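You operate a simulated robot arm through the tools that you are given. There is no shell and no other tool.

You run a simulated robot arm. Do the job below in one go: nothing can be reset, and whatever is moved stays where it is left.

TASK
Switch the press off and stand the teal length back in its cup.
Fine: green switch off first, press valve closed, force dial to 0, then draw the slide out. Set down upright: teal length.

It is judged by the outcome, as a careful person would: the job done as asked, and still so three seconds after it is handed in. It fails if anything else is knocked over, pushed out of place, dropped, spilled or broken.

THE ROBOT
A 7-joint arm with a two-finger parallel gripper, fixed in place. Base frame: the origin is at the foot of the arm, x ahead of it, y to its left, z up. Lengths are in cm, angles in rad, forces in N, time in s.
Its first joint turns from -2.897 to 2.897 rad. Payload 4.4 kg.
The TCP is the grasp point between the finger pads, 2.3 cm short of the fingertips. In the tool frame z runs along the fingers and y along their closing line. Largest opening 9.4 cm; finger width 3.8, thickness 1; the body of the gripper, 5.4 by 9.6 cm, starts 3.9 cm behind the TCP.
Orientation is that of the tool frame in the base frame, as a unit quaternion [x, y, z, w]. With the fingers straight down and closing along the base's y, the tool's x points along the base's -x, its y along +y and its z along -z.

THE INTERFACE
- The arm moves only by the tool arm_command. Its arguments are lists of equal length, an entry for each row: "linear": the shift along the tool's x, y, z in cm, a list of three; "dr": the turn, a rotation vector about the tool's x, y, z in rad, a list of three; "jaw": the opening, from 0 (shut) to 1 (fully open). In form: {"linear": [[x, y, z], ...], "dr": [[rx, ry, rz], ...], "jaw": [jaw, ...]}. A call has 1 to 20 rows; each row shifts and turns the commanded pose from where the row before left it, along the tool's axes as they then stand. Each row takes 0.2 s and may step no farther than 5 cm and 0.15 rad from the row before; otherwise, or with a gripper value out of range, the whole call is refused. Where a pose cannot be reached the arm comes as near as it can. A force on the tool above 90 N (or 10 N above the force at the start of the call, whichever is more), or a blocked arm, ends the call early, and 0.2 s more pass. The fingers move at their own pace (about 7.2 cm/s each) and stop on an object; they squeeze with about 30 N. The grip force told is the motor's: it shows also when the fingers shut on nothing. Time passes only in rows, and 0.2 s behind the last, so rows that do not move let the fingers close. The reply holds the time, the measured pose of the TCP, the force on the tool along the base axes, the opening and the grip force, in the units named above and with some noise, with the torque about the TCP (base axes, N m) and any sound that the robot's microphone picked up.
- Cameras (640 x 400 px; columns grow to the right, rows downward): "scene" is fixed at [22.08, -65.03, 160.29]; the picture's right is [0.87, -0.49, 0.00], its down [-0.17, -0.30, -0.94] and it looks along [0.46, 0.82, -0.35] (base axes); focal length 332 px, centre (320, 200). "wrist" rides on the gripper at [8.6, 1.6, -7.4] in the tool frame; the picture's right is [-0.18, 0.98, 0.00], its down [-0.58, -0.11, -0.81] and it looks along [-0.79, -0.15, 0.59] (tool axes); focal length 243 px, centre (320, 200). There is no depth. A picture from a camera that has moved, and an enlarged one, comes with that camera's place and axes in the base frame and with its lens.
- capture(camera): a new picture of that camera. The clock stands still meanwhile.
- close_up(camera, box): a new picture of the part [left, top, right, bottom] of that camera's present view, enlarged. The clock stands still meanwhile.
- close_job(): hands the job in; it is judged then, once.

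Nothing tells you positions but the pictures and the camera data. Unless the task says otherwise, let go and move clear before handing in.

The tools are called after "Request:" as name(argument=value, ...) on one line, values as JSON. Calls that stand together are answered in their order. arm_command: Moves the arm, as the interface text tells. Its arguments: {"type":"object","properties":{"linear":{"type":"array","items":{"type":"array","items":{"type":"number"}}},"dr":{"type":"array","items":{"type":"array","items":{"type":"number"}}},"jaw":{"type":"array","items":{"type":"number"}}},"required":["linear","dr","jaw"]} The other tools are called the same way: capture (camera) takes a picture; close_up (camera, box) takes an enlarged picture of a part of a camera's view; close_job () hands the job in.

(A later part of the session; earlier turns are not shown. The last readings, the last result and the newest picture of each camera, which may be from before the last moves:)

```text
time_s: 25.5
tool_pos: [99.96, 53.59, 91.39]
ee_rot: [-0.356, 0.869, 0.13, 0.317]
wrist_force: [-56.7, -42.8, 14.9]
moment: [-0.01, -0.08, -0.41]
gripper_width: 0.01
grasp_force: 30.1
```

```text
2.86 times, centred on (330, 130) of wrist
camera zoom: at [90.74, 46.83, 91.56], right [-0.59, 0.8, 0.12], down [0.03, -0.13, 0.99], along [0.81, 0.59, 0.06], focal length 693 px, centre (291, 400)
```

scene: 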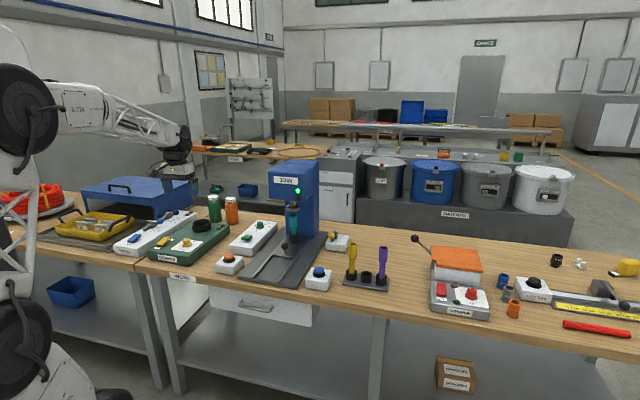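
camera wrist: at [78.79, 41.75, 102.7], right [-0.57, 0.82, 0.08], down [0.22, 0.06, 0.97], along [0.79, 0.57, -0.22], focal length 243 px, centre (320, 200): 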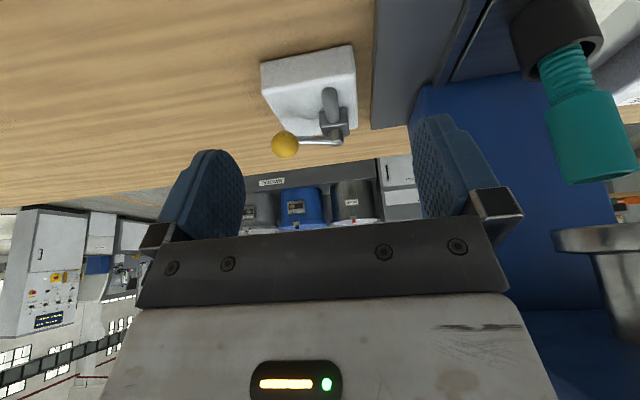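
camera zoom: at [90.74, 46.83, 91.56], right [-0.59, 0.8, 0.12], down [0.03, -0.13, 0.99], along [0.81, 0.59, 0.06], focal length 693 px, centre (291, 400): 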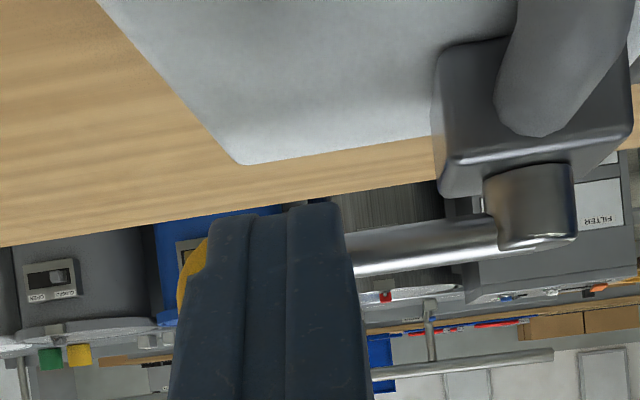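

The lever is firmly against its stop (about 70 N felt), so the valve is closed. Now I back off, rise, and travel round to the force dial on the left box.

Request:
arm_command(linear=[[1.91, 0, -1.61], [1.91, 0, -1.61], [0.77, 0, -4.05], [0.77, 0, -4.05], [0.77, 0, -4.05], [0.77, 0, -4.05], [0.77, 0, -4.05], [0, 4.36, 0], [0, 4.36, 0], [0, 4.36, 0], [0, 4.36, 0], [0, 4.36, 0], [0, 4.36, 0], [0, 4.36, 0], [0, 4.36, 0], [0, 4.36, 0], [0, 4.36, 0], [0, 0, 0]], dr=[[0, 0, 0], [0, 0, 0], [0, 0, 0], [0, 0, 0], [0, 0, 0], [0, 0, 0], [0, 0, 0], [0, 0, 0], [0, 0, 0], [0, 0, 0], [0, 0, 0], [0, 0, 0], [0, 0, 0], [0, 0, 0], [0, 0, 0], [0, 0, 0], [0, 0, 0], [0, 0, 0]], jaw=[0, 0, 0, 0, 0, 0, 0, 0, 0, 0, 0, 0, 1, 1, 1, 1, 1, 1])

Request:
capture(camera="wrist")

Request:
close_up(camera="scene", box=[200, 165, 360, 285])

```text
time_s: 29.3
tool_pos: [54.55, 70.08, 104.39]
ee_rot: [-0.357, 0.869, 0.131, 0.316]
wrist_force: [0.2, -0.1, -0.4]
moment: [-0.02, 0.0, -0.02]
gripper_width: 9.42
grasp_force: 0.1
```

```text
taken
camera wrist: at [45.36, 63.22, 104.57], right [-0.59, 0.8, 0.12], down [0.02, -0.13, 0.99], along [0.81, 0.59, 0.06], focal length 243 px, centre (320, 200)
```

wrist: 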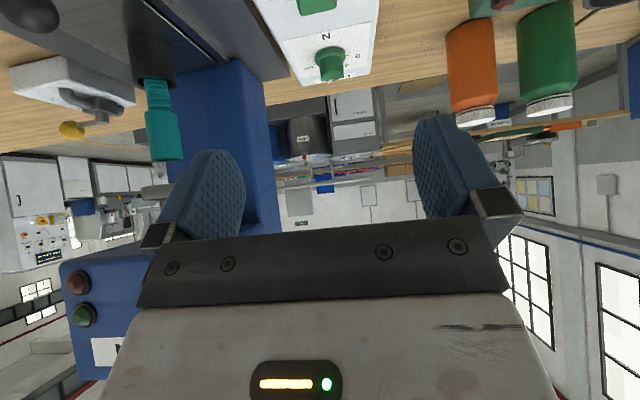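

```text
3.33 times, centred on (280, 225) of scene
camera zoom: at [22.08, -65.03, 160.29], right [0.87, -0.49, 0.0], down [-0.17, -0.3, -0.94], along [0.46, 0.82, -0.35], focal length 1107 px, centre (453, 117)
```

zoom: 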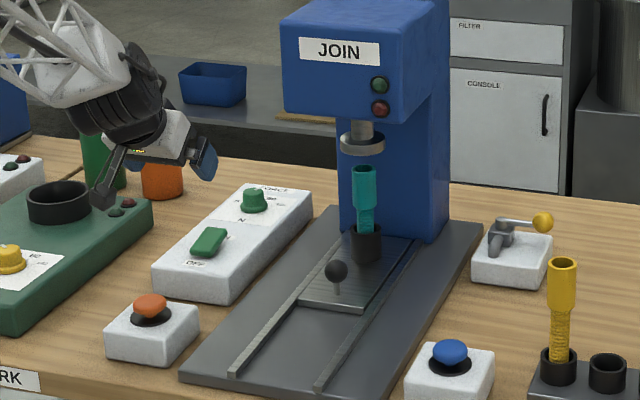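

The valve lever is visibly crosswise now and both press lamps are dark. I'll enlarge the dial to read its scale.

Request:
close_up(camera="scene", box=[245, 215, 285, 243])

Request:
close_up(camera="wrist", box=[270, 10, 390, 100])

```text
14.29 times, centred on (265, 229) of scene
camera zoom: at [22.08, -65.03, 160.29], right [0.87, -0.49, 0.0], down [-0.17, -0.3, -0.94], along [0.46, 0.82, -0.35], focal length 4744 px, centre (1106, -214)
```

zoom: 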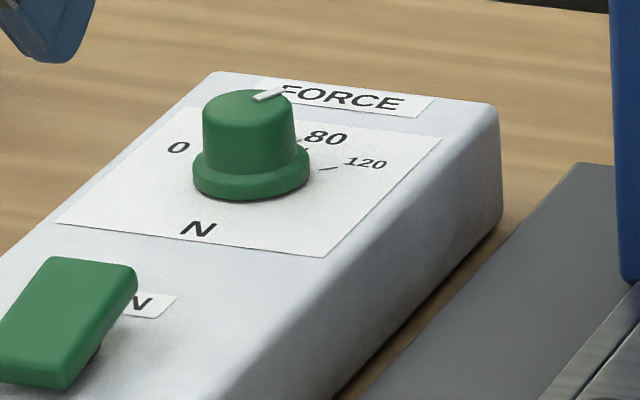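

```text
4.44 times, centred on (330, 55) of wrist
camera zoom: at [45.36, 63.22, 104.57], right [-0.59, 0.8, 0.12], down [0.02, -0.13, 0.99], along [0.81, 0.59, 0.06], focal length 1078 px, centre (276, 844)
```

zoom: 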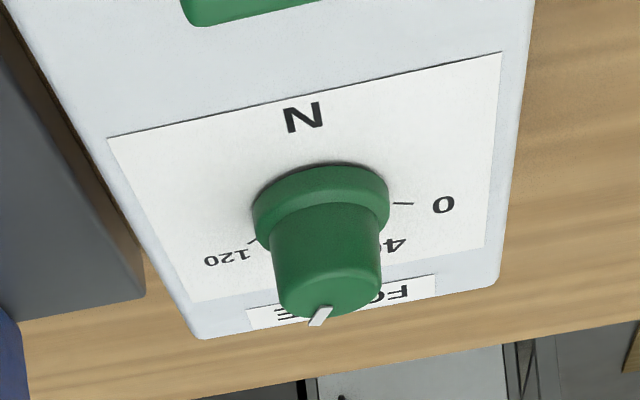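

The pointer sits at about 80, and 0 is on the left, roughly 110° counter-clockwise (seen from above). I'll bring the open jaws closer behind the dial for an accurate fix.

Request:
arm_command(linear=[[-1.61, 0, 4.26], [-1.61, 0, 4.26], [-1.61, 0, 4.26], [-1.61, 0, 4.26], [0, 0, 0]], dr=[[0, 0, 0], [0, 0, 0], [0, 0, 0], [0, 0, 0], [0, 0, 0]], jaw=[1, 1, 1, 0.8, 0.8])

Request:
close_up(camera="wrist", box=[220, 0, 440, 160])

Request:
close_up(camera="scene", box=[225, 190, 305, 250])

```text
time_s: 30.5
tool_pos: [66.0, 81.34, 95.51]
ee_rot: [-0.356, 0.869, 0.131, 0.318]
wrist_force: [0.4, 0.2, 0.1]
moment: [0.0, 0.03, 0.03]
gripper_width: 7.52
grasp_force: 0.1
```

```text
2.50 times, centred on (330, 80) of wrist
camera zoom: at [56.67, 74.45, 95.71], right [-0.59, 0.8, 0.12], down [0.02, -0.13, 0.99], along [0.81, 0.59, 0.06], focal length 606 px, centre (295, 500)
```

zoom: 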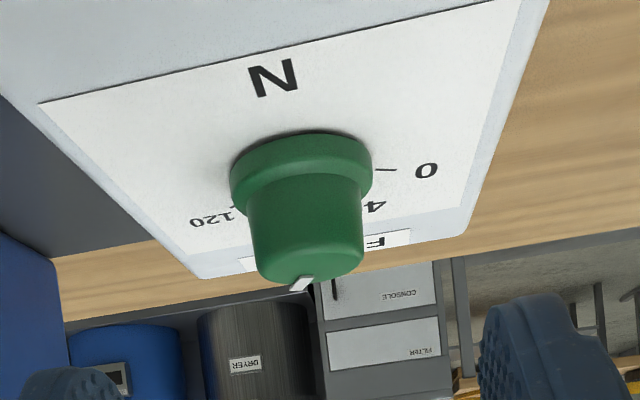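

```text
6.67 times, centred on (265, 220) of scene
camera zoom: at [22.08, -65.03, 160.29], right [0.87, -0.49, 0.0], down [-0.17, -0.3, -0.94], along [0.46, 0.82, -0.35], focal length 2214 px, centre (687, 67)
```

zoom: 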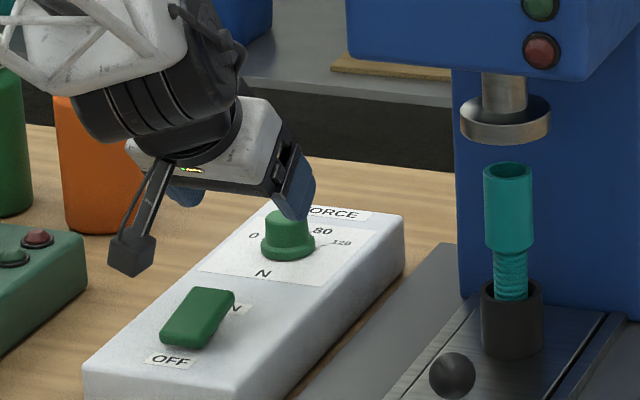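

The dial centre is about N=112, E=−11, its cap top near z=89.6. I'll ease the tilt slightly so the camera clears the switch, turn the wrist clockwise a little for twisting room, and lower the open jaws around the cap.

Request:
arm_command(linear=[[0, 0, 0], [0, 0, 0], [0, 0, 0], [0, 0, 0], [-3.08, 1.44, 2.1], [-3.08, 1.44, 2.1], [1.3, 0, 1.9], [1.3, 0, 1.9], [0, 0, 0]], dr=[[0, 0.1, 0], [0.0661, 0, 0.0963], [0.0661, 0, 0.0963], [0.0661, 0, 0.0963], [0, 0, 0], [0, 0, 0], [0, 0, 0], [0, 0, 0], [0, 0, 0]], jaw=[0.8, 0.8, 0.8, 0.8, 0.8, 0.8, 0.8, 0.8, 0.8])

Request:
capture(camera="wrist")

Request:
close_up(camera="scene", box=[225, 190, 305, 250])

```text
time_s: 32.5
tool_pos: [71.4, 86.89, 90.8]
ee_rot: [-0.203, 0.933, 0.063, 0.289]
wrist_force: [-0.1, -0.2, -0.2]
moment: [-0.03, 0.0, 0.05]
gripper_width: 7.53
grasp_force: 0.1
```

```text
taken
camera wrist: at [60.4, 83.71, 92.21], right [-0.27, 0.96, 0.1], down [0.07, -0.09, 0.99], along [0.96, 0.28, -0.04], focal length 243 px, centre (320, 200)
```

wrist: 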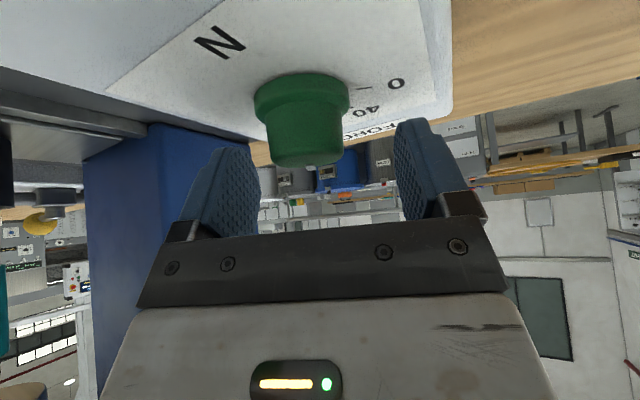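

```text
6.67 times, centred on (265, 220) of scene
camera zoom: at [22.08, -65.03, 160.29], right [0.87, -0.49, 0.0], down [-0.17, -0.3, -0.94], along [0.46, 0.82, -0.35], focal length 2214 px, centre (687, 67)
```

zoom: 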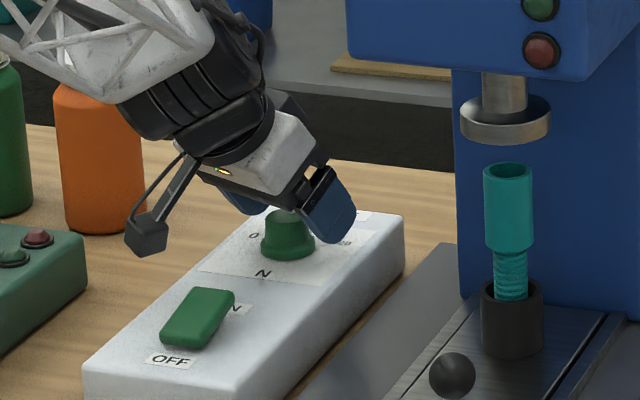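

The jaws straddle the dial, with the cap slightly nearer than centre. I'll shift back half a centimetre and close on it.

Request:
arm_command(linear=[[0.495, -0.15, -0.34], [0, 0, 0], [0, 0, 0], [0, 0, 0]], dr=[[0, 0, 0], [0, 0, 0], [0, 0, 0], [0, 0, 0]], jaw=[0.8, 0, 0, 0])

Request:
close_up(camera="wrist", box=[200, 0, 460, 200])

Request:
close_up(camera="scene", box=[235, 200, 295, 245])

```text
time_s: 33.5
tool_pos: [71.02, 86.49, 90.96]
ee_rot: [-0.203, 0.933, 0.063, 0.289]
wrist_force: [8.7, -25.1, 10.2]
moment: [-0.81, -0.11, 0.07]
gripper_width: 3.34
grasp_force: 45.0
```

```text
2.00 times, centred on (330, 100) of wrist
camera zoom: at [60.01, 83.23, 92.3], right [-0.27, 0.96, 0.1], down [0.07, -0.09, 0.99], along [0.96, 0.28, -0.04], focal length 485 px, centre (300, 400)
```

zoom: 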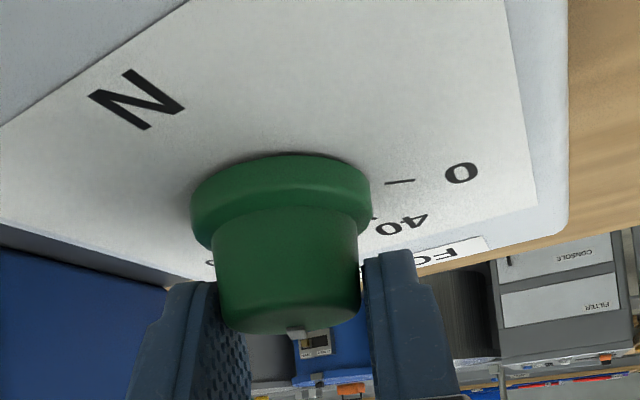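

```text
8.89 times, centred on (265, 222) of scene
camera zoom: at [22.08, -65.03, 160.29], right [0.87, -0.49, 0.0], down [-0.17, -0.3, -0.94], along [0.46, 0.82, -0.35], focal length 2952 px, centre (809, 0)
```

zoom: 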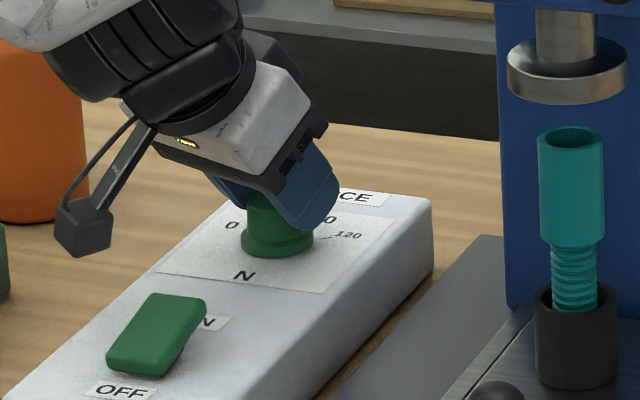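

The dial cap is gripped (3.3 cm). Now I turn it counter-clockwise about the vertical in small steps.

Request:
arm_command(linear=[[0, -0.12, 0], [0, 0.03, 0], [0, 0.03, 0], [0, 0.03, 0], [0, 0.03, 0]], dr=[[0, 0, 0], [-0.0565, 0, -0.0825], [-0.0565, 0, -0.0825], [-0.0565, 0, -0.0825], [-0.0565, 0, -0.0825]], jaw=[0, 0, 0, 0, 0])

Request:
close_up(camera="wrist", box=[200, 0, 460, 200])

```text
time_s: 34.7
tool_pos: [70.93, 86.44, 90.89]
ee_rot: [-0.385, 0.874, 0.121, 0.271]
wrist_force: [14.0, -18.8, 11.5]
moment: [-1.12, -0.55, 0.07]
gripper_width: 3.35
grasp_force: 45.3
```

```text
2.00 times, centred on (330, 100) of wrist
camera zoom: at [62.08, 79.28, 92.3], right [-0.62, 0.78, 0.11], down [0.1, -0.06, 0.99], along [0.78, 0.63, -0.04], focal length 485 px, centre (300, 400)
```

zoom: 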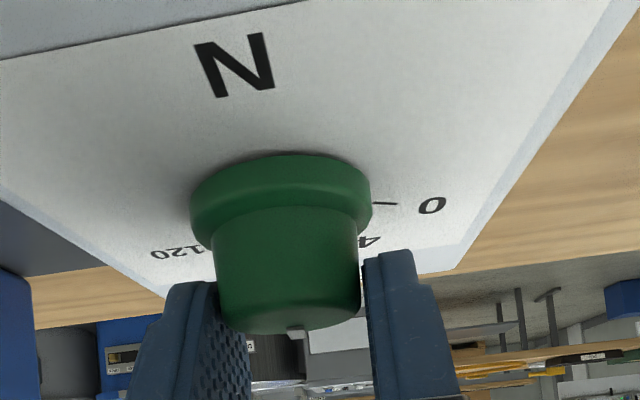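

The pointer mark turns with the jaws. Continuing.

Request:
arm_command(linear=[[0, 0.0, 0], [0, 0.02, 0], [0, 0.02, 0], [0, 0.02, 0], [0, 0.02, 0]], dr=[[-0.0565, 0, -0.0825], [-0.0565, 0, -0.0825], [-0.0565, 0, -0.0825], [-0.0565, 0, -0.0825], [-0.0565, 0, -0.0825]], jaw=[0, 0, 0, 0, 0])

Request:
close_up(camera="wrist", box=[200, 0, 460, 200])

```text
time_s: 35.9
tool_pos: [70.82, 86.47, 90.96]
ee_rot: [-0.59, 0.751, 0.183, 0.233]
wrist_force: [3.7, -10.0, 16.9]
moment: [-0.44, 0.2, 0.04]
gripper_width: 3.31
grasp_force: 45.1
```

```text
2.00 times, centred on (330, 100) of wrist
camera zoom: at [66.54, 76.0, 92.3], right [-0.92, 0.38, 0.1], down [0.11, 0.0, 0.99], along [0.38, 0.92, -0.04], focal length 485 px, centre (300, 400)
```

zoom: 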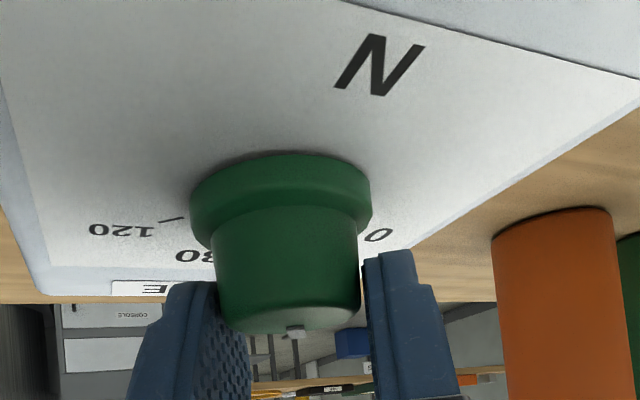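

Request:
close_up(camera="scene", box=[180, 130, 340, 250])

Request:
capture(camera="wrist")

```text
3.33 times, centred on (260, 190) of scene
camera zoom: at [22.08, -65.03, 160.29], right [0.87, -0.49, 0.0], down [-0.17, -0.3, -0.94], along [0.46, 0.82, -0.35], focal length 1107 px, centre (520, 233)
```

zoom: 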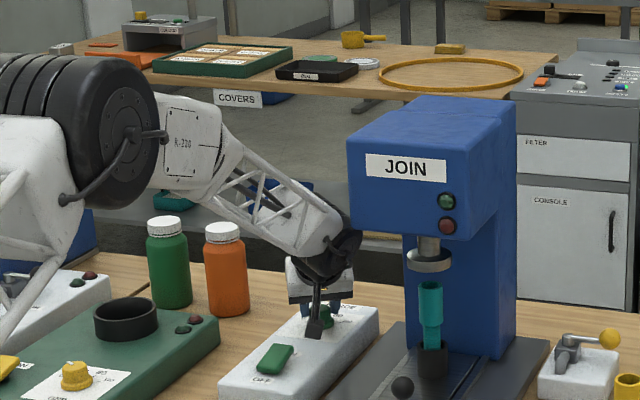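

```text
taken
camera wrist: at [66.54, 76.0, 92.3], right [-0.92, 0.38, 0.1], down [0.11, 0.0, 0.99], along [0.38, 0.92, -0.04], focal length 243 px, centre (320, 200)
```

wrist: 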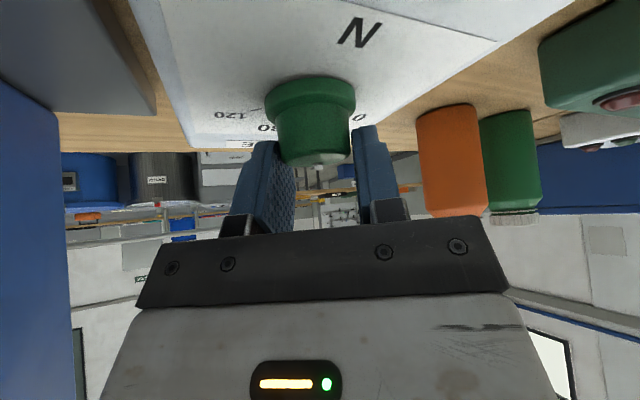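

My wrist is getting near the press head, so I'll release here (dial turned about 52°), swing the wrist back with jaws open, and re-grip.

Request:
arm_command(linear=[[0, 0, 0], [0, 0, 0], [0, -0.03, 0], [0, -0.03, 0], [0, -0.03, 0], [0, -0.03, 0], [0, -0.03, 0], [0, -0.03, 0], [0, -0.03, 0], [0, 0, 0]], dr=[[0, 0, 0], [0, 0, 0], [0.0768, 0, 0.1122], [0.0768, 0, 0.1122], [0.0768, 0, 0.1122], [0.0768, 0, 0.1122], [0.0768, 0, 0.1122], [0.0768, 0, 0.1122], [0.0768, 0, 0.1122], [0, 0, 0]], jaw=[0.75, 0.75, 0.75, 0.75, 0.75, 0.75, 0.75, 0.75, 0.75, 0.75])

Request:
close_up(camera="wrist", box=[200, 0, 460, 200])

Request:
close_up(camera="scene", box=[235, 200, 295, 245])

```text
time_s: 38.1
tool_pos: [70.92, 86.38, 90.92]
ee_rot: [-0.179, 0.938, 0.057, 0.29]
wrist_force: [0.3, -0.5, -0.1]
moment: [0.0, 0.01, -0.03]
gripper_width: 7.04
grasp_force: 0.1
```

```text
2.00 times, centred on (330, 100) of wrist
camera zoom: at [59.81, 83.83, 92.27], right [-0.22, 0.97, 0.11], down [0.06, -0.09, 0.99], along [0.97, 0.23, -0.04], focal length 485 px, centre (300, 400)
```

zoom: 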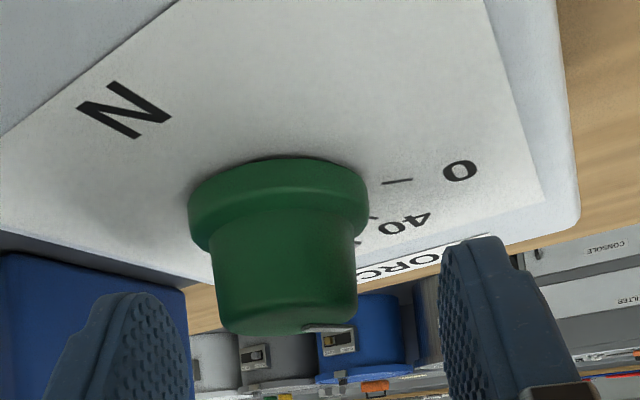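

```text
8.89 times, centred on (265, 222) of scene
camera zoom: at [22.08, -65.03, 160.29], right [0.87, -0.49, 0.0], down [-0.17, -0.3, -0.94], along [0.46, 0.82, -0.35], focal length 2952 px, centre (809, 0)
```

zoom: 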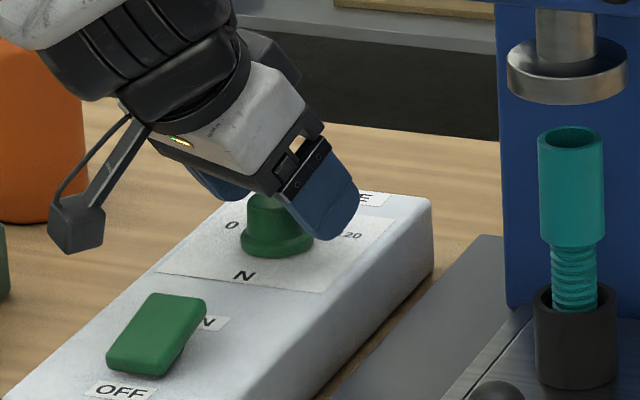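

Request:
arm_command(linear=[[0, -0.15, 0], [0, 0, 0], [0, 0, 0], [0, 0.03, 0], [0, 0.03, 0], [0, 0.03, 0], [0, 0.03, 0], [0, 0.02, 0], [0, 0.02, 0], [0, 0.02, 0], [0, 0.02, 0]], dr=[[0, 0, 0], [0, 0, 0], [0, 0, 0], [-0.0565, 0, -0.0825], [-0.0565, 0, -0.0825], [-0.0565, 0, -0.0825], [-0.0565, 0, -0.0825], [-0.0565, 0, -0.0825], [-0.0565, 0, -0.0825], [-0.0565, 0, -0.0825], [-0.0565, 0, -0.0825]], jaw=[0, 0, 0, 0, 0, 0, 0, 0, 0, 0, 0])

Request:
close_up(camera="wrist", box=[200, 0, 460, 200])

```text
time_s: 40.5
tool_pos: [70.73, 86.46, 90.95]
ee_rot: [-0.53, 0.794, 0.165, 0.246]
wrist_force: [-21.5, 21.7, 13.6]
moment: [0.97, 0.75, -0.86]
gripper_width: 3.35
grasp_force: 44.6
```

```text
2.00 times, centred on (330, 100) of wrist
camera zoom: at [65.03, 76.71, 92.29], right [-0.85, 0.52, 0.11], down [0.11, -0.02, 0.99], along [0.51, 0.86, -0.04], focal length 485 px, centre (300, 400)
```

zoom: 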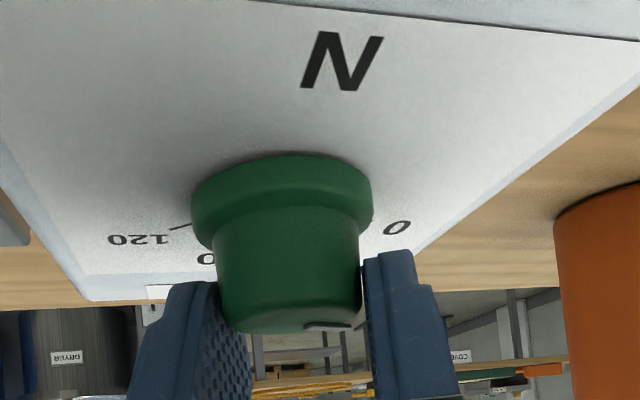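

Some twisting resistance appears now (0.9 N·m); possibly the zero stop. I'll release and read the dial.

Request:
arm_command(linear=[[0, 0, 0], [0, 0, 0], [0, -0.03, 0], [0, -0.03, 0], [0, -0.03, 0], [1.5, 0, -2.5], [2.0, 0, -4.0], [0, 0, 0]], dr=[[0, 0, 0], [0, 0, 0], [0.0768, 0, 0.1122], [0.0768, 0, 0.1122], [0.0768, 0, 0.1122], [0, 0, 0], [0, 0, 0], [0, 0, 0]], jaw=[0.75, 0.75, 0.75, 0.75, 0.75, 0.75, 0.75, 0.75])

Request:
close_up(camera="wrist", box=[200, 0, 460, 200])

Request:
close_up(camera="scene", box=[245, 215, 285, 243])

```text
time_s: 42.3
tool_pos: [66.24, 81.85, 94.26]
ee_rot: [-0.359, 0.885, 0.112, 0.274]
wrist_force: [0.7, -0.1, -0.4]
moment: [0.0, 0.01, -0.01]
gripper_width: 7.04
grasp_force: 0.1
```

```text
2.00 times, centred on (330, 100) of wrist
camera zoom: at [57.06, 75.13, 95.58], right [-0.58, 0.81, 0.11], down [0.09, -0.06, 0.99], along [0.81, 0.58, -0.04], focal length 485 px, centre (300, 400)
```

zoom: 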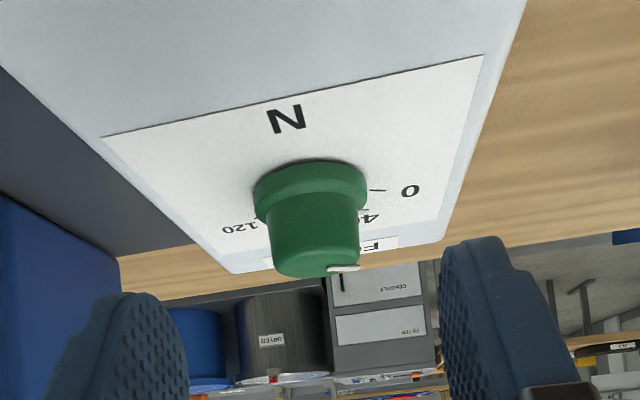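

```text
14.29 times, centred on (265, 229) of scene
camera zoom: at [22.08, -65.03, 160.29], right [0.87, -0.49, 0.0], down [-0.17, -0.3, -0.94], along [0.46, 0.82, -0.35], focal length 4744 px, centre (1106, -214)
```

zoom: 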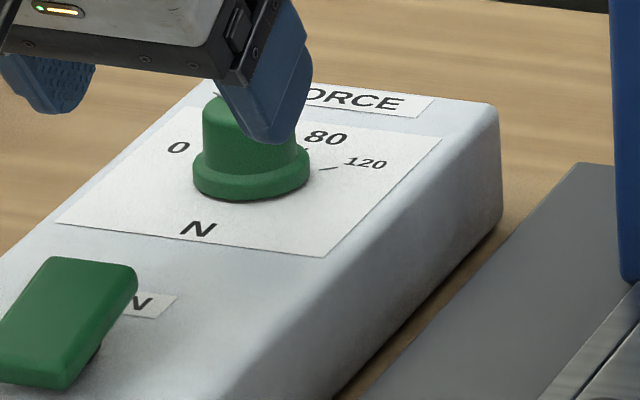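

Request:
arm_command(linear=[[0.15, 0, -3.4], [0.15, 0, -3.4], [0.15, 0, -3.4], [0, 0, 0]], dr=[[0, 0.13, 0], [0, 0.13, 0], [0, 0.13, 0], [0, 0, 0]], jaw=[1, 1, 1, 1])

Request:
close_up(camera="wrist", box=[250, 20, 410, 140])

Request:
close_up(camera="scene", box=[245, 215, 285, 243])

```text
time_s: 43.3
tool_pos: [62.76, 78.29, 103.03]
ee_rot: [-0.374, 0.922, 0.04, 0.096]
wrist_force: [0.5, -0.6, -0.2]
moment: [0.01, -0.01, 0.02]
gripper_width: 9.39
grasp_force: 0.1
```

```text
3.33 times, centred on (330, 80) of wrist
camera zoom: at [54.46, 72.56, 108.6], right [-0.56, 0.83, 0.04], down [0.36, 0.2, 0.91], along [0.75, 0.52, -0.41], focal length 809 px, centre (287, 600)
```

zoom: 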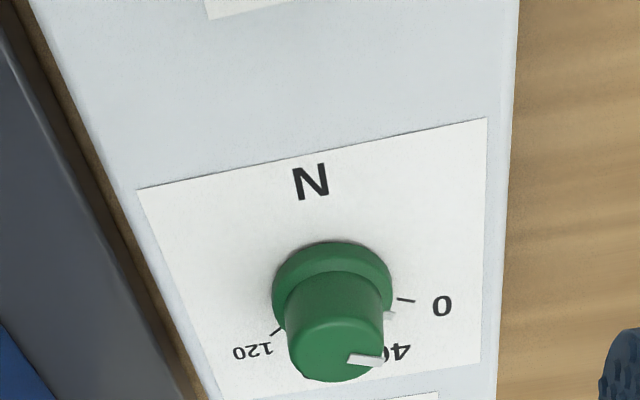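

```text
14.29 times, centred on (265, 229) of scene
camera zoom: at [22.08, -65.03, 160.29], right [0.87, -0.49, 0.0], down [-0.17, -0.3, -0.94], along [0.46, 0.82, -0.35], focal length 4744 px, centre (1106, -214)
```

zoom: 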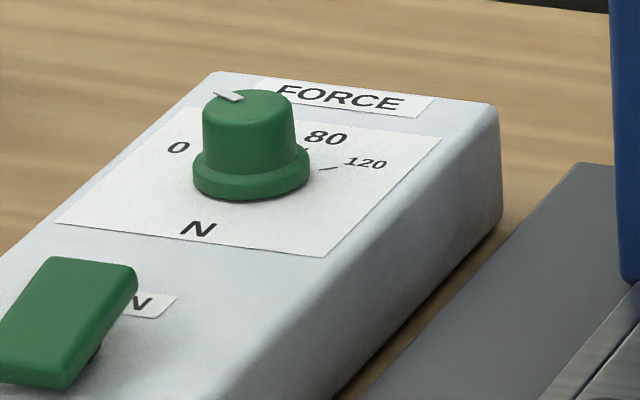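

Request:
close_up(camera="wrist", box=[312, 68, 392, 128])

```text
6.67 times, centred on (352, 98) of wrist
camera zoom: at [54.46, 72.56, 108.6], right [-0.56, 0.83, 0.04], down [0.36, 0.2, 0.91], along [0.75, 0.52, -0.41], focal length 1618 px, centre (107, 880)
```

zoom: 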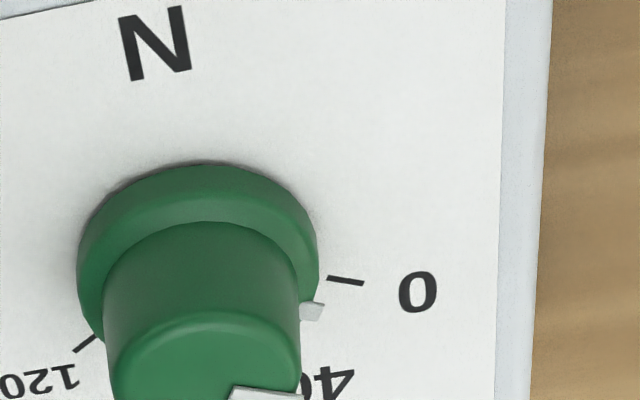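

The pointer is at or within a few degrees of 0. To make sure it's against the zero stop I'll re-grip and turn a little more, watching the torque.

Request:
arm_command(linear=[[0, 0, 0], [0, 0, 0], [0, 0, 0], [-1.63, 0.05, 4.35], [-1.63, 0.05, 4.35], [-1.63, 0.05, 4.35], [1.16, 0, 1.69], [1.16, 0, 1.69], [0, 0, 0]], dr=[[0, -0.13, 0], [0, -0.13, 0], [0, -0.13, 0], [0, 0, 0], [0, 0, 0], [0, 0, 0], [0, 0, 0], [0, 0, 0], [0, 0, 0]], jaw=[0.75, 0.75, 0.75, 0.75, 0.75, 0.75, 0.75, 0.75, 0.75])

Request:
close_up(camera="wrist", box=[200, 0, 460, 200])

```text
time_s: 45.3
tool_pos: [70.65, 86.48, 90.97]
ee_rot: [-0.359, 0.885, 0.112, 0.274]
wrist_force: [0.9, -0.3, 0.1]
moment: [-0.02, 0.01, -0.04]
gripper_width: 7.06
grasp_force: 0.0
```

```text
2.00 times, centred on (330, 100) of wrist
camera zoom: at [61.53, 79.72, 92.32], right [-0.58, 0.81, 0.11], down [0.09, -0.06, 0.99], along [0.81, 0.58, -0.04], focal length 485 px, centre (300, 400)
```

zoom: 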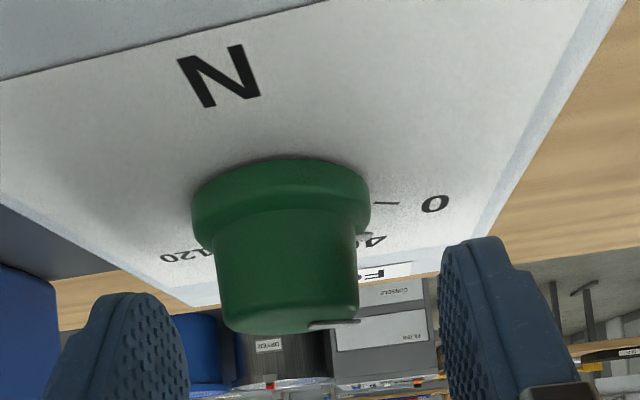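

Request:
arm_command(linear=[[0, 0, 0], [0, 0, 0], [0, 0, 0], [0, 0.03, 0]], dr=[[0, 0, 0], [0, 0, 0], [0, 0, 0], [-0.0283, 0, -0.0413]], jaw=[0, 0, 0, 0])

Request:
arm_command(linear=[[0, 0.02, 0], [0, 0.02, 0]], dr=[[-0.0283, 0, -0.0413], [-0.0283, 0, -0.0413]], jaw=[0, 0])

Request:
arm_command(linear=[[0, 0.02, 0], [0, 0.02, 0]], dr=[[-0.0283, 0, -0.0413], [-0.0283, 0, -0.0413]], jaw=[0, 0])

Request:
close_up(camera="wrist", box=[200, 0, 460, 200])

```text
time_s: 46.3
tool_pos: [70.79, 86.26, 91.07]
ee_rot: [-0.38, 0.877, 0.118, 0.271]
wrist_force: [6.5, -14.2, 0.6]
moment: [-0.34, -0.12, -0.64]
gripper_width: 3.33
grasp_force: 45.4
```

```text
time_s: 46.9
tool_pos: [70.75, 86.33, 91.04]
ee_rot: [-0.425, 0.856, 0.132, 0.265]
wrist_force: [9.3, -32.9, 3.9]
moment: [-1.23, -0.16, -0.82]
gripper_width: 3.35
grasp_force: 44.5
```

```text
time_s: 47.5
tool_pos: [70.84, 86.38, 91.04]
ee_rot: [-0.467, 0.834, 0.146, 0.257]
wrist_force: [18.4, -43.3, 3.1]
moment: [-1.08, -0.5, -0.61]
gripper_width: 3.37
grasp_force: 44.8
```

```text
2.00 times, centred on (330, 100) of wrist
camera zoom: at [63.49, 77.62, 92.36], right [-0.76, 0.64, 0.11], down [0.11, -0.04, 0.99], along [0.64, 0.76, -0.04], focal length 485 px, centre (300, 400)
```

zoom: 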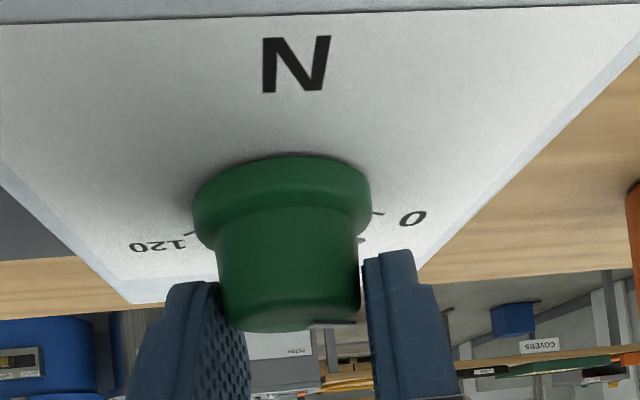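

Resistance appeared immediately and the jaws slipped round the cap, so the dial is against its zero stop. Releasing and backing away, then I'll check the reading.

Request:
arm_command(linear=[[0, 0, 0], [0, 0, 0], [0, -0.03, 0], [0, -0.03, 0], [0.5, 0, -2.7], [1.0, 0, -4.0], [0.15, 0, -3.4], [0.15, 0, -3.4], [0.15, 0, -3.4], [0, 0, 0]], dr=[[0, 0, 0], [0, 0, 0], [0.0712, 0, 0.104], [0.0712, 0, 0.104], [0, 0, 0], [0, 0, 0], [0, 0.13, 0], [0, 0.13, 0], [0, 0.13, 0], [0, 0, 0]], jaw=[0.75, 0.75, 0.75, 0.75, 0.75, 0.75, 0.75, 0.75, 0.75, 0.75])

Request:
close_up(camera="wrist", box=[290, 40, 410, 130])

Request:
close_up(camera="scene", box=[245, 215, 285, 243])

Request:
capture(camera="wrist")

```text
time_s: 49.7
tool_pos: [63.48, 79.5, 104.53]
ee_rot: [-0.373, 0.922, 0.04, 0.097]
wrist_force: [0.3, 0.2, 0.2]
moment: [0.0, -0.01, -0.03]
gripper_width: 7.04
grasp_force: 0.0
```

```text
4.44 times, centred on (350, 85) of wrist
camera zoom: at [55.19, 73.78, 110.06], right [-0.55, 0.83, 0.04], down [0.36, 0.2, 0.91], along [0.75, 0.52, -0.41], focal length 1078 px, centre (187, 711)
```

zoom: 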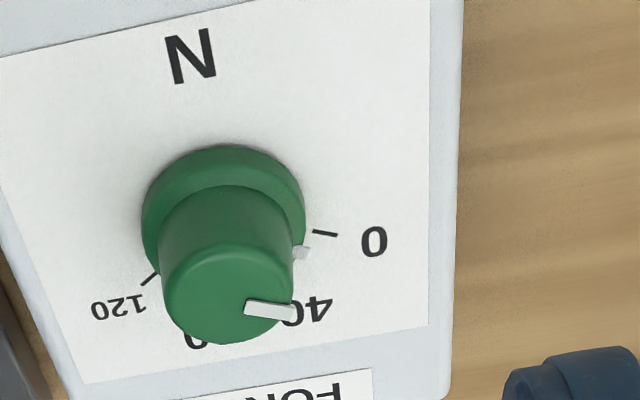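

```text
14.29 times, centred on (265, 229) of scene
camera zoom: at [22.08, -65.03, 160.29], right [0.87, -0.49, 0.0], down [-0.17, -0.3, -0.94], along [0.46, 0.82, -0.35], focal length 4744 px, centre (1106, -214)
```

zoom: 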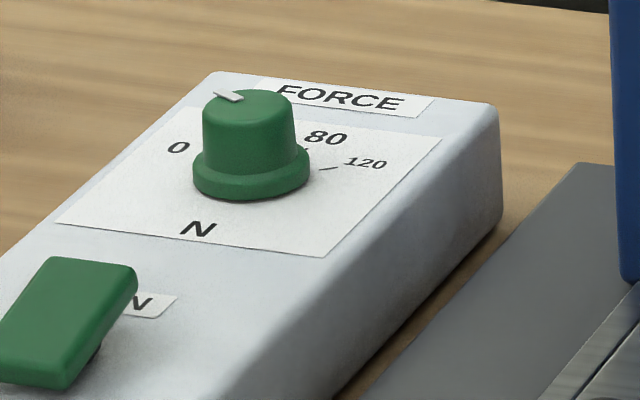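

```text
taken
camera wrist: at [55.19, 73.78, 110.06], right [-0.55, 0.83, 0.04], down [0.36, 0.2, 0.91], along [0.75, 0.52, -0.41], focal length 243 px, centre (320, 200)
```

wrist: 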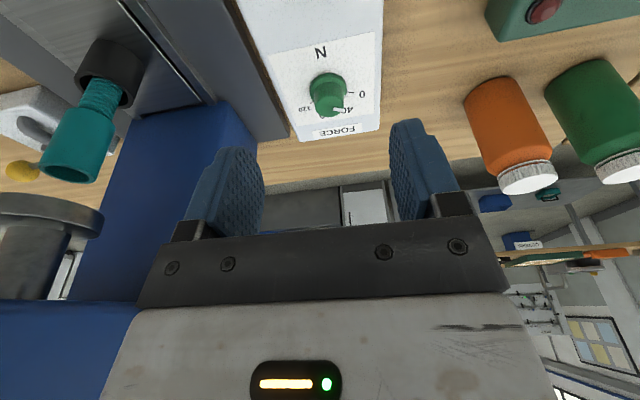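

The pointer rests at 0 exactly as before. Now to the slide: I'll back away from the box and move in front of its ball knob.

Request:
arm_command(linear=[[0, 0, 0], [0, 0, 0], [3.68, 0, -1.56], [3.68, 0, -1.56], [3.68, 0, -1.56], [3.68, 0, -1.56], [0, -4.4, 0], [0, -4.4, 0], [0, -4.4, 0], [0, -4.4, 0], [0, -4.4, 0], [1.56, 0, 3.68], [0, 0, 0]], dr=[[0, -0.1, 0], [0, -0.09, 0], [0, 0, 0], [0, 0, 0], [0, 0, 0], [0, 0, 0], [0, 0, 0], [0, 0, 0], [0, 0, 0], [0, 0, 0], [0, 0, 0], [0, 0, 0], [0, 0, 0]], jaw=[0.75, 0.75, 0.75, 0.75, 0.75, 0.75, 0.75, 0.75, 0.75, 0.75, 0.75, 0.75, 0.75])

Request:
capture(camera="wrist")

Request:
close_up(camera="scene", box=[220, 160, 380, 280])

```text
time_s: 52.5
tool_pos: [67.26, 52.72, 100.59]
ee_rot: [-0.367, 0.909, 0.076, 0.184]
wrist_force: [-0.3, -0.5, -0.2]
moment: [0.02, -0.01, 0.02]
gripper_width: 7.07
grasp_force: 0.1
```

```text
taken
camera wrist: at [58.33, 46.33, 104.09], right [-0.56, 0.82, 0.07], down [0.23, 0.07, 0.97], along [0.79, 0.56, -0.24], focal length 243 px, centre (320, 200)
```

wrist: 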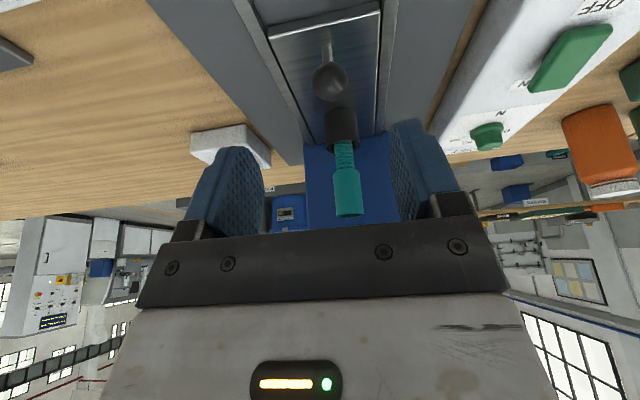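

```text
3.33 times, centred on (300, 220) of scene
camera zoom: at [22.08, -65.03, 160.29], right [0.87, -0.49, 0.0], down [-0.17, -0.3, -0.94], along [0.46, 0.82, -0.35], focal length 1107 px, centre (387, 133)
```

zoom: 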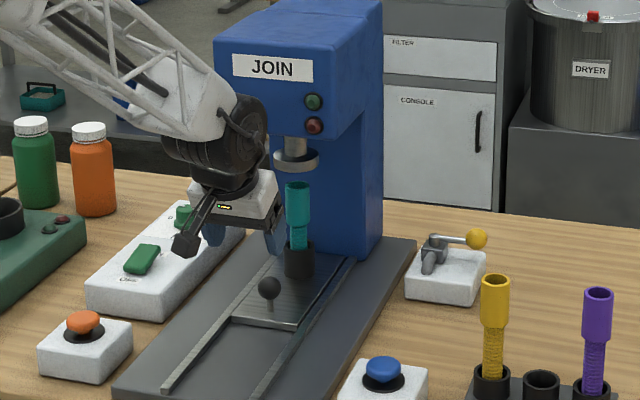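

Request:
close_up(camera="wrist", box=[250, 0, 410, 120])

```text
3.33 times, centred on (330, 60) of wrist
camera zoom: at [58.33, 46.33, 104.09], right [-0.56, 0.82, 0.07], down [0.23, 0.07, 0.97], along [0.79, 0.56, -0.24], focal length 809 px, centre (287, 667)
```

zoom: 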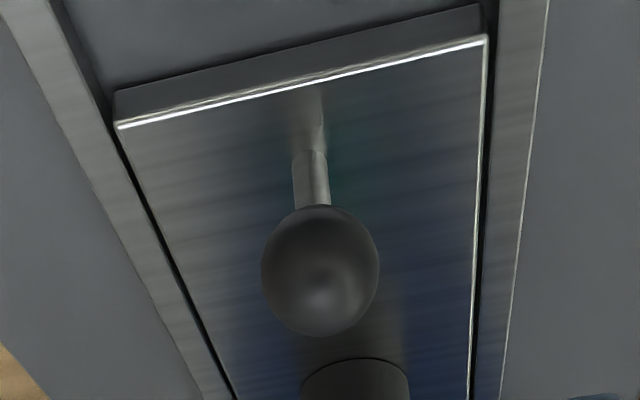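

The knob's ball is about N=92.8, E=9.7, z≈88.6. I'll come down above it with jaws open and look again.

Request:
arm_command(linear=[[-1.45, 0.2, 3.33], [-1.45, 0.2, 3.33], [-1.45, 0.2, 3.33], [0, 0, 0]], dr=[[0, 0, 0], [0, 0, 0], [0, 0, 0], [0, 0, 0]], jaw=[0.75, 0.75, 0.75, 0.75])

Request:
capture(camera="wrist")

Request:
close_up(camera="scene", box=[250, 190, 330, 260])

```text
time_s: 53.5
tool_pos: [72.51, 58.56, 93.06]
ee_rot: [-0.367, 0.909, 0.075, 0.184]
wrist_force: [0.3, 0.3, -0.3]
moment: [0.01, 0.02, -0.01]
gripper_width: 7.04
grasp_force: 0.1
```

```text
taken
camera wrist: at [63.63, 52.19, 96.6], right [-0.56, 0.82, 0.07], down [0.23, 0.07, 0.97], along [0.79, 0.56, -0.24], focal length 243 px, centre (320, 200)
```

wrist: 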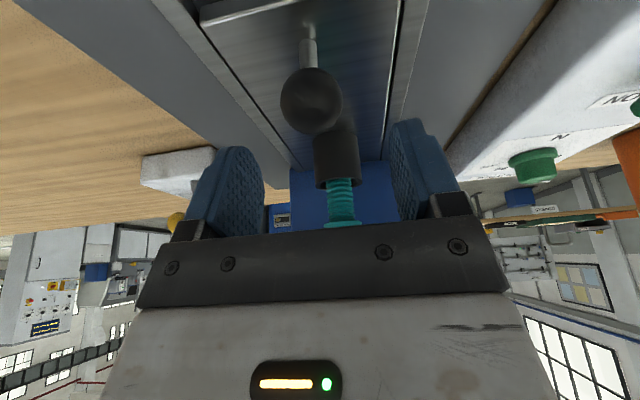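

```text
5.71 times, centred on (290, 225) of scene
camera zoom: at [22.08, -65.03, 160.29], right [0.87, -0.49, 0.0], down [-0.17, -0.3, -0.94], along [0.46, 0.82, -0.35], focal length 1898 px, centre (491, 57)
```

zoom: 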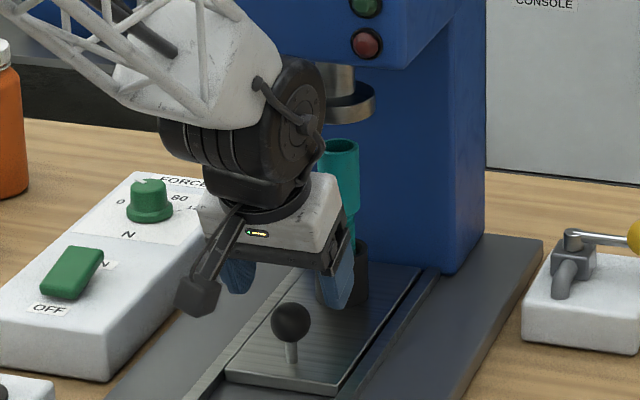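

Request:
arm_command(linear=[[0.68, 0, 1.72], [0.67, 0, 1.73], [0, 0, 0], [0, 0, 0], [0, 0, 0]], dr=[[0, 0, 0], [0, 0, 0], [0, 0, 0], [0, 0, 0], [0, 0, 0]], jaw=[0.75, 0.75, 0, 0, 0])

Request:
capture(camera="wrist")

```text
time_s: 54.7
tool_pos: [72.64, 58.54, 89.37]
ee_rot: [-0.367, 0.909, 0.075, 0.185]
wrist_force: [5.6, -6.3, 0.0]
moment: [0.03, -0.1, -0.01]
gripper_width: 3.14
grasp_force: 45.3
```

```text
taken
camera wrist: at [63.76, 52.2, 92.89], right [-0.56, 0.82, 0.07], down [0.23, 0.07, 0.97], along [0.79, 0.56, -0.24], focal length 243 px, centre (320, 200)
```

wrist: 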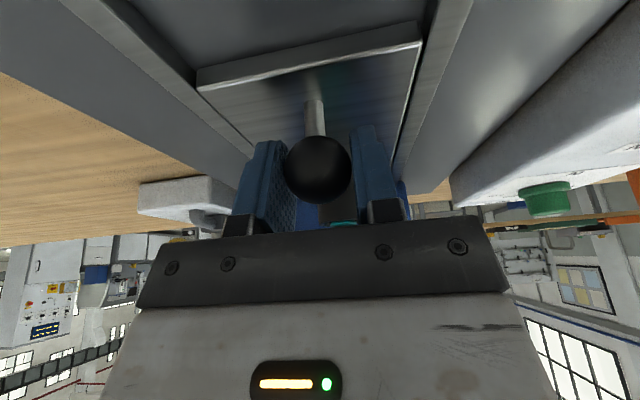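

The ball is firmly held. I draw the slide toward me slowly.

Request:
arm_command(linear=[[0.18, 0, -0.08], [0.37, -0.007, -0.156], [0.553, -0.01, -0.234], [0.553, -0.01, -0.234], [0.553, -0.01, -0.234], [0.553, -0.01, -0.234], [0.553, -0.01, -0.234], [0.553, -0.01, -0.234], [0.37, -0.007, -0.156], [0.18, 0, -0.08]], dr=[[0, 0, 0], [0, 0, 0], [0, 0, 0], [0, 0, 0], [0, 0, 0], [0, 0, 0], [0, 0, 0], [0, 0, 0], [0, 0, 0], [0, 0, 0]], jaw=[0, 0, 0, 0, 0, 0, 0, 0, 0, 0])

Request:
close_up(camera="scene", box=[220, 170, 340, 275])

```text
time_s: 56.9
tool_pos: [69.28, 55.13, 89.37]
ee_rot: [-0.368, 0.908, 0.076, 0.185]
wrist_force: [8.6, -6.8, 4.7]
moment: [-0.45, 0.36, 0.07]
gripper_width: 3.17
grasp_force: 44.6
```

```text
3.81 times, centred on (280, 222) of scene
camera zoom: at [22.08, -65.03, 160.29], right [0.87, -0.49, 0.0], down [-0.17, -0.3, -0.94], along [0.46, 0.82, -0.35], focal length 1265 px, centre (472, 114)
```

zoom: 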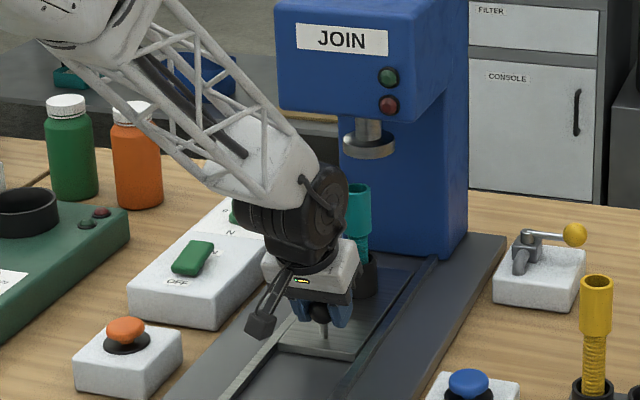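

The slide is coming out with the teal length standing in it. Continuing.

Request:
arm_command(linear=[[0.18, 0, -0.08], [0.37, -0.007, -0.156], [0.553, -0.01, -0.234], [0.553, -0.01, -0.234], [0.553, -0.01, -0.234], [0.553, -0.01, -0.234], [0.553, -0.01, -0.234], [0.553, -0.01, -0.234], [0.553, -0.01, -0.234], [0.553, -0.01, -0.234], [0.37, -0.007, -0.156], [0.18, 0, -0.08]], dr=[[0, 0, 0], [0, 0, 0], [0, 0, 0], [0, 0, 0], [0, 0, 0], [0, 0, 0], [0, 0, 0], [0, 0, 0], [0, 0, 0], [0, 0, 0], [0, 0, 0], [0, 0, 0]], jaw=[0, 0, 0, 0, 0, 0, 0, 0, 0, 0, 0, 0])

Request:
close_up(camera="scene", box=[220, 170, 340, 275])

Request:
capture(camera="wrist")

```text
time_s: 59.5
tool_pos: [65.1, 51.02, 89.45]
ee_rot: [-0.367, 0.909, 0.075, 0.184]
wrist_force: [10.9, -10.3, -2.1]
moment: [-0.62, 0.34, 0.23]
gripper_width: 3.17
grasp_force: 45.1
```

```text
3.81 times, centred on (280, 222) of scene
camera zoom: at [22.08, -65.03, 160.29], right [0.87, -0.49, 0.0], down [-0.17, -0.3, -0.94], along [0.46, 0.82, -0.35], focal length 1265 px, centre (472, 114)
```

zoom: 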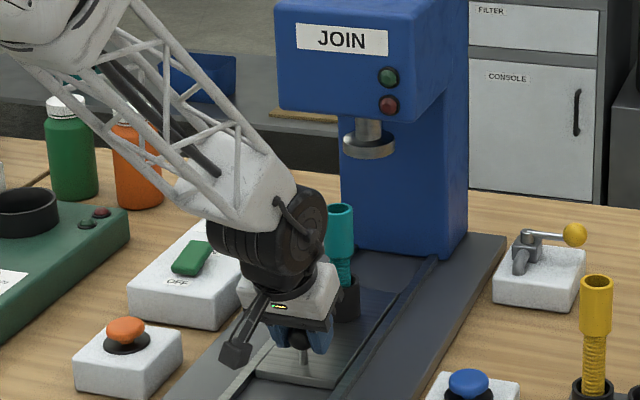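

```text
taken
camera wrist: at [56.17, 44.6, 92.88], right [-0.56, 0.82, 0.07], down [0.23, 0.07, 0.97], along [0.79, 0.56, -0.24], focal length 243 px, centre (320, 200)
```

wrist: 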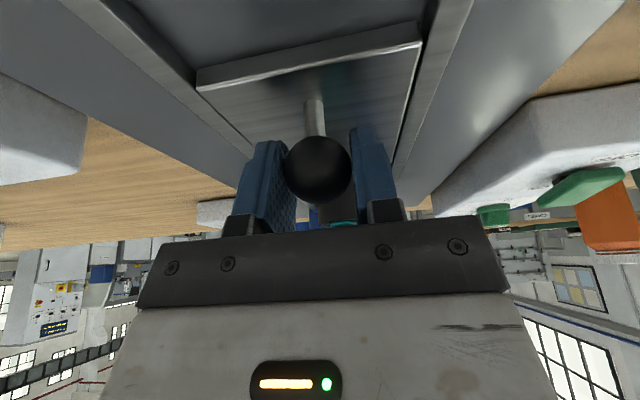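

Request:
arm_command(linear=[[0.18, 0, -0.08], [0.37, -0.007, -0.156], [0.46, -0.01, -0.195], [0.46, -0.01, -0.195], [0.46, -0.01, -0.195], [0.46, -0.01, -0.195], [0.37, -0.007, -0.156], [0.18, 0, -0.08]], dr=[[0, 0, 0], [0, 0, 0], [0, 0, 0], [0, 0, 0], [0, 0, 0], [0, 0, 0], [0, 0, 0], [0, 0, 0]], jaw=[0, 0, 0, 0, 0, 0, 0, 0])

Request:
arm_command(linear=[[0.37, -0.007, -0.156], [0.37, -0.007, -0.156], [0.37, -0.007, -0.156], [0.37, -0.007, -0.156]], dr=[[0, 0, 0], [0, 0, 0], [0, 0, 0], [0, 0, 0]], jaw=[0, 0, 0, 0])

Request:
close_up(camera="scene", box=[220, 170, 340, 275])

```text
time_s: 61.3
tool_pos: [62.69, 48.65, 89.34]
ee_rot: [-0.367, 0.909, 0.075, 0.184]
wrist_force: [19.3, -17.1, -6.1]
moment: [-0.08, -0.14, 0.11]
gripper_width: 3.18
grasp_force: 45.4
```

```text
time_s: 62.3
tool_pos: [61.64, 47.53, 89.3]
ee_rot: [-0.366, 0.909, 0.075, 0.185]
wrist_force: [22.2, -21.2, -8.3]
moment: [-0.35, 0.16, 0.09]
gripper_width: 3.17
grasp_force: 44.9
```

```text
3.81 times, centred on (280, 222) of scene
camera zoom: at [22.08, -65.03, 160.29], right [0.87, -0.49, 0.0], down [-0.17, -0.3, -0.94], along [0.46, 0.82, -0.35], focal length 1265 px, centre (472, 114)
```

zoom: 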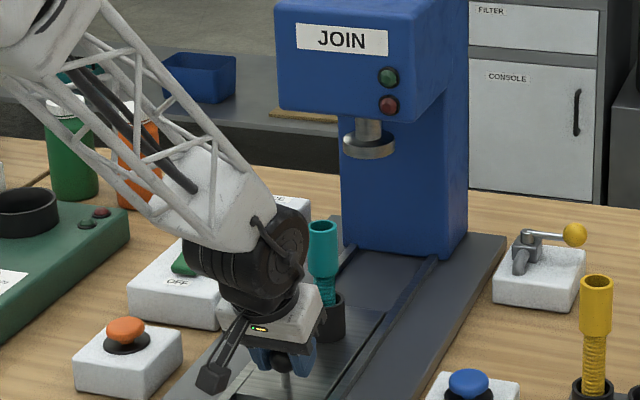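

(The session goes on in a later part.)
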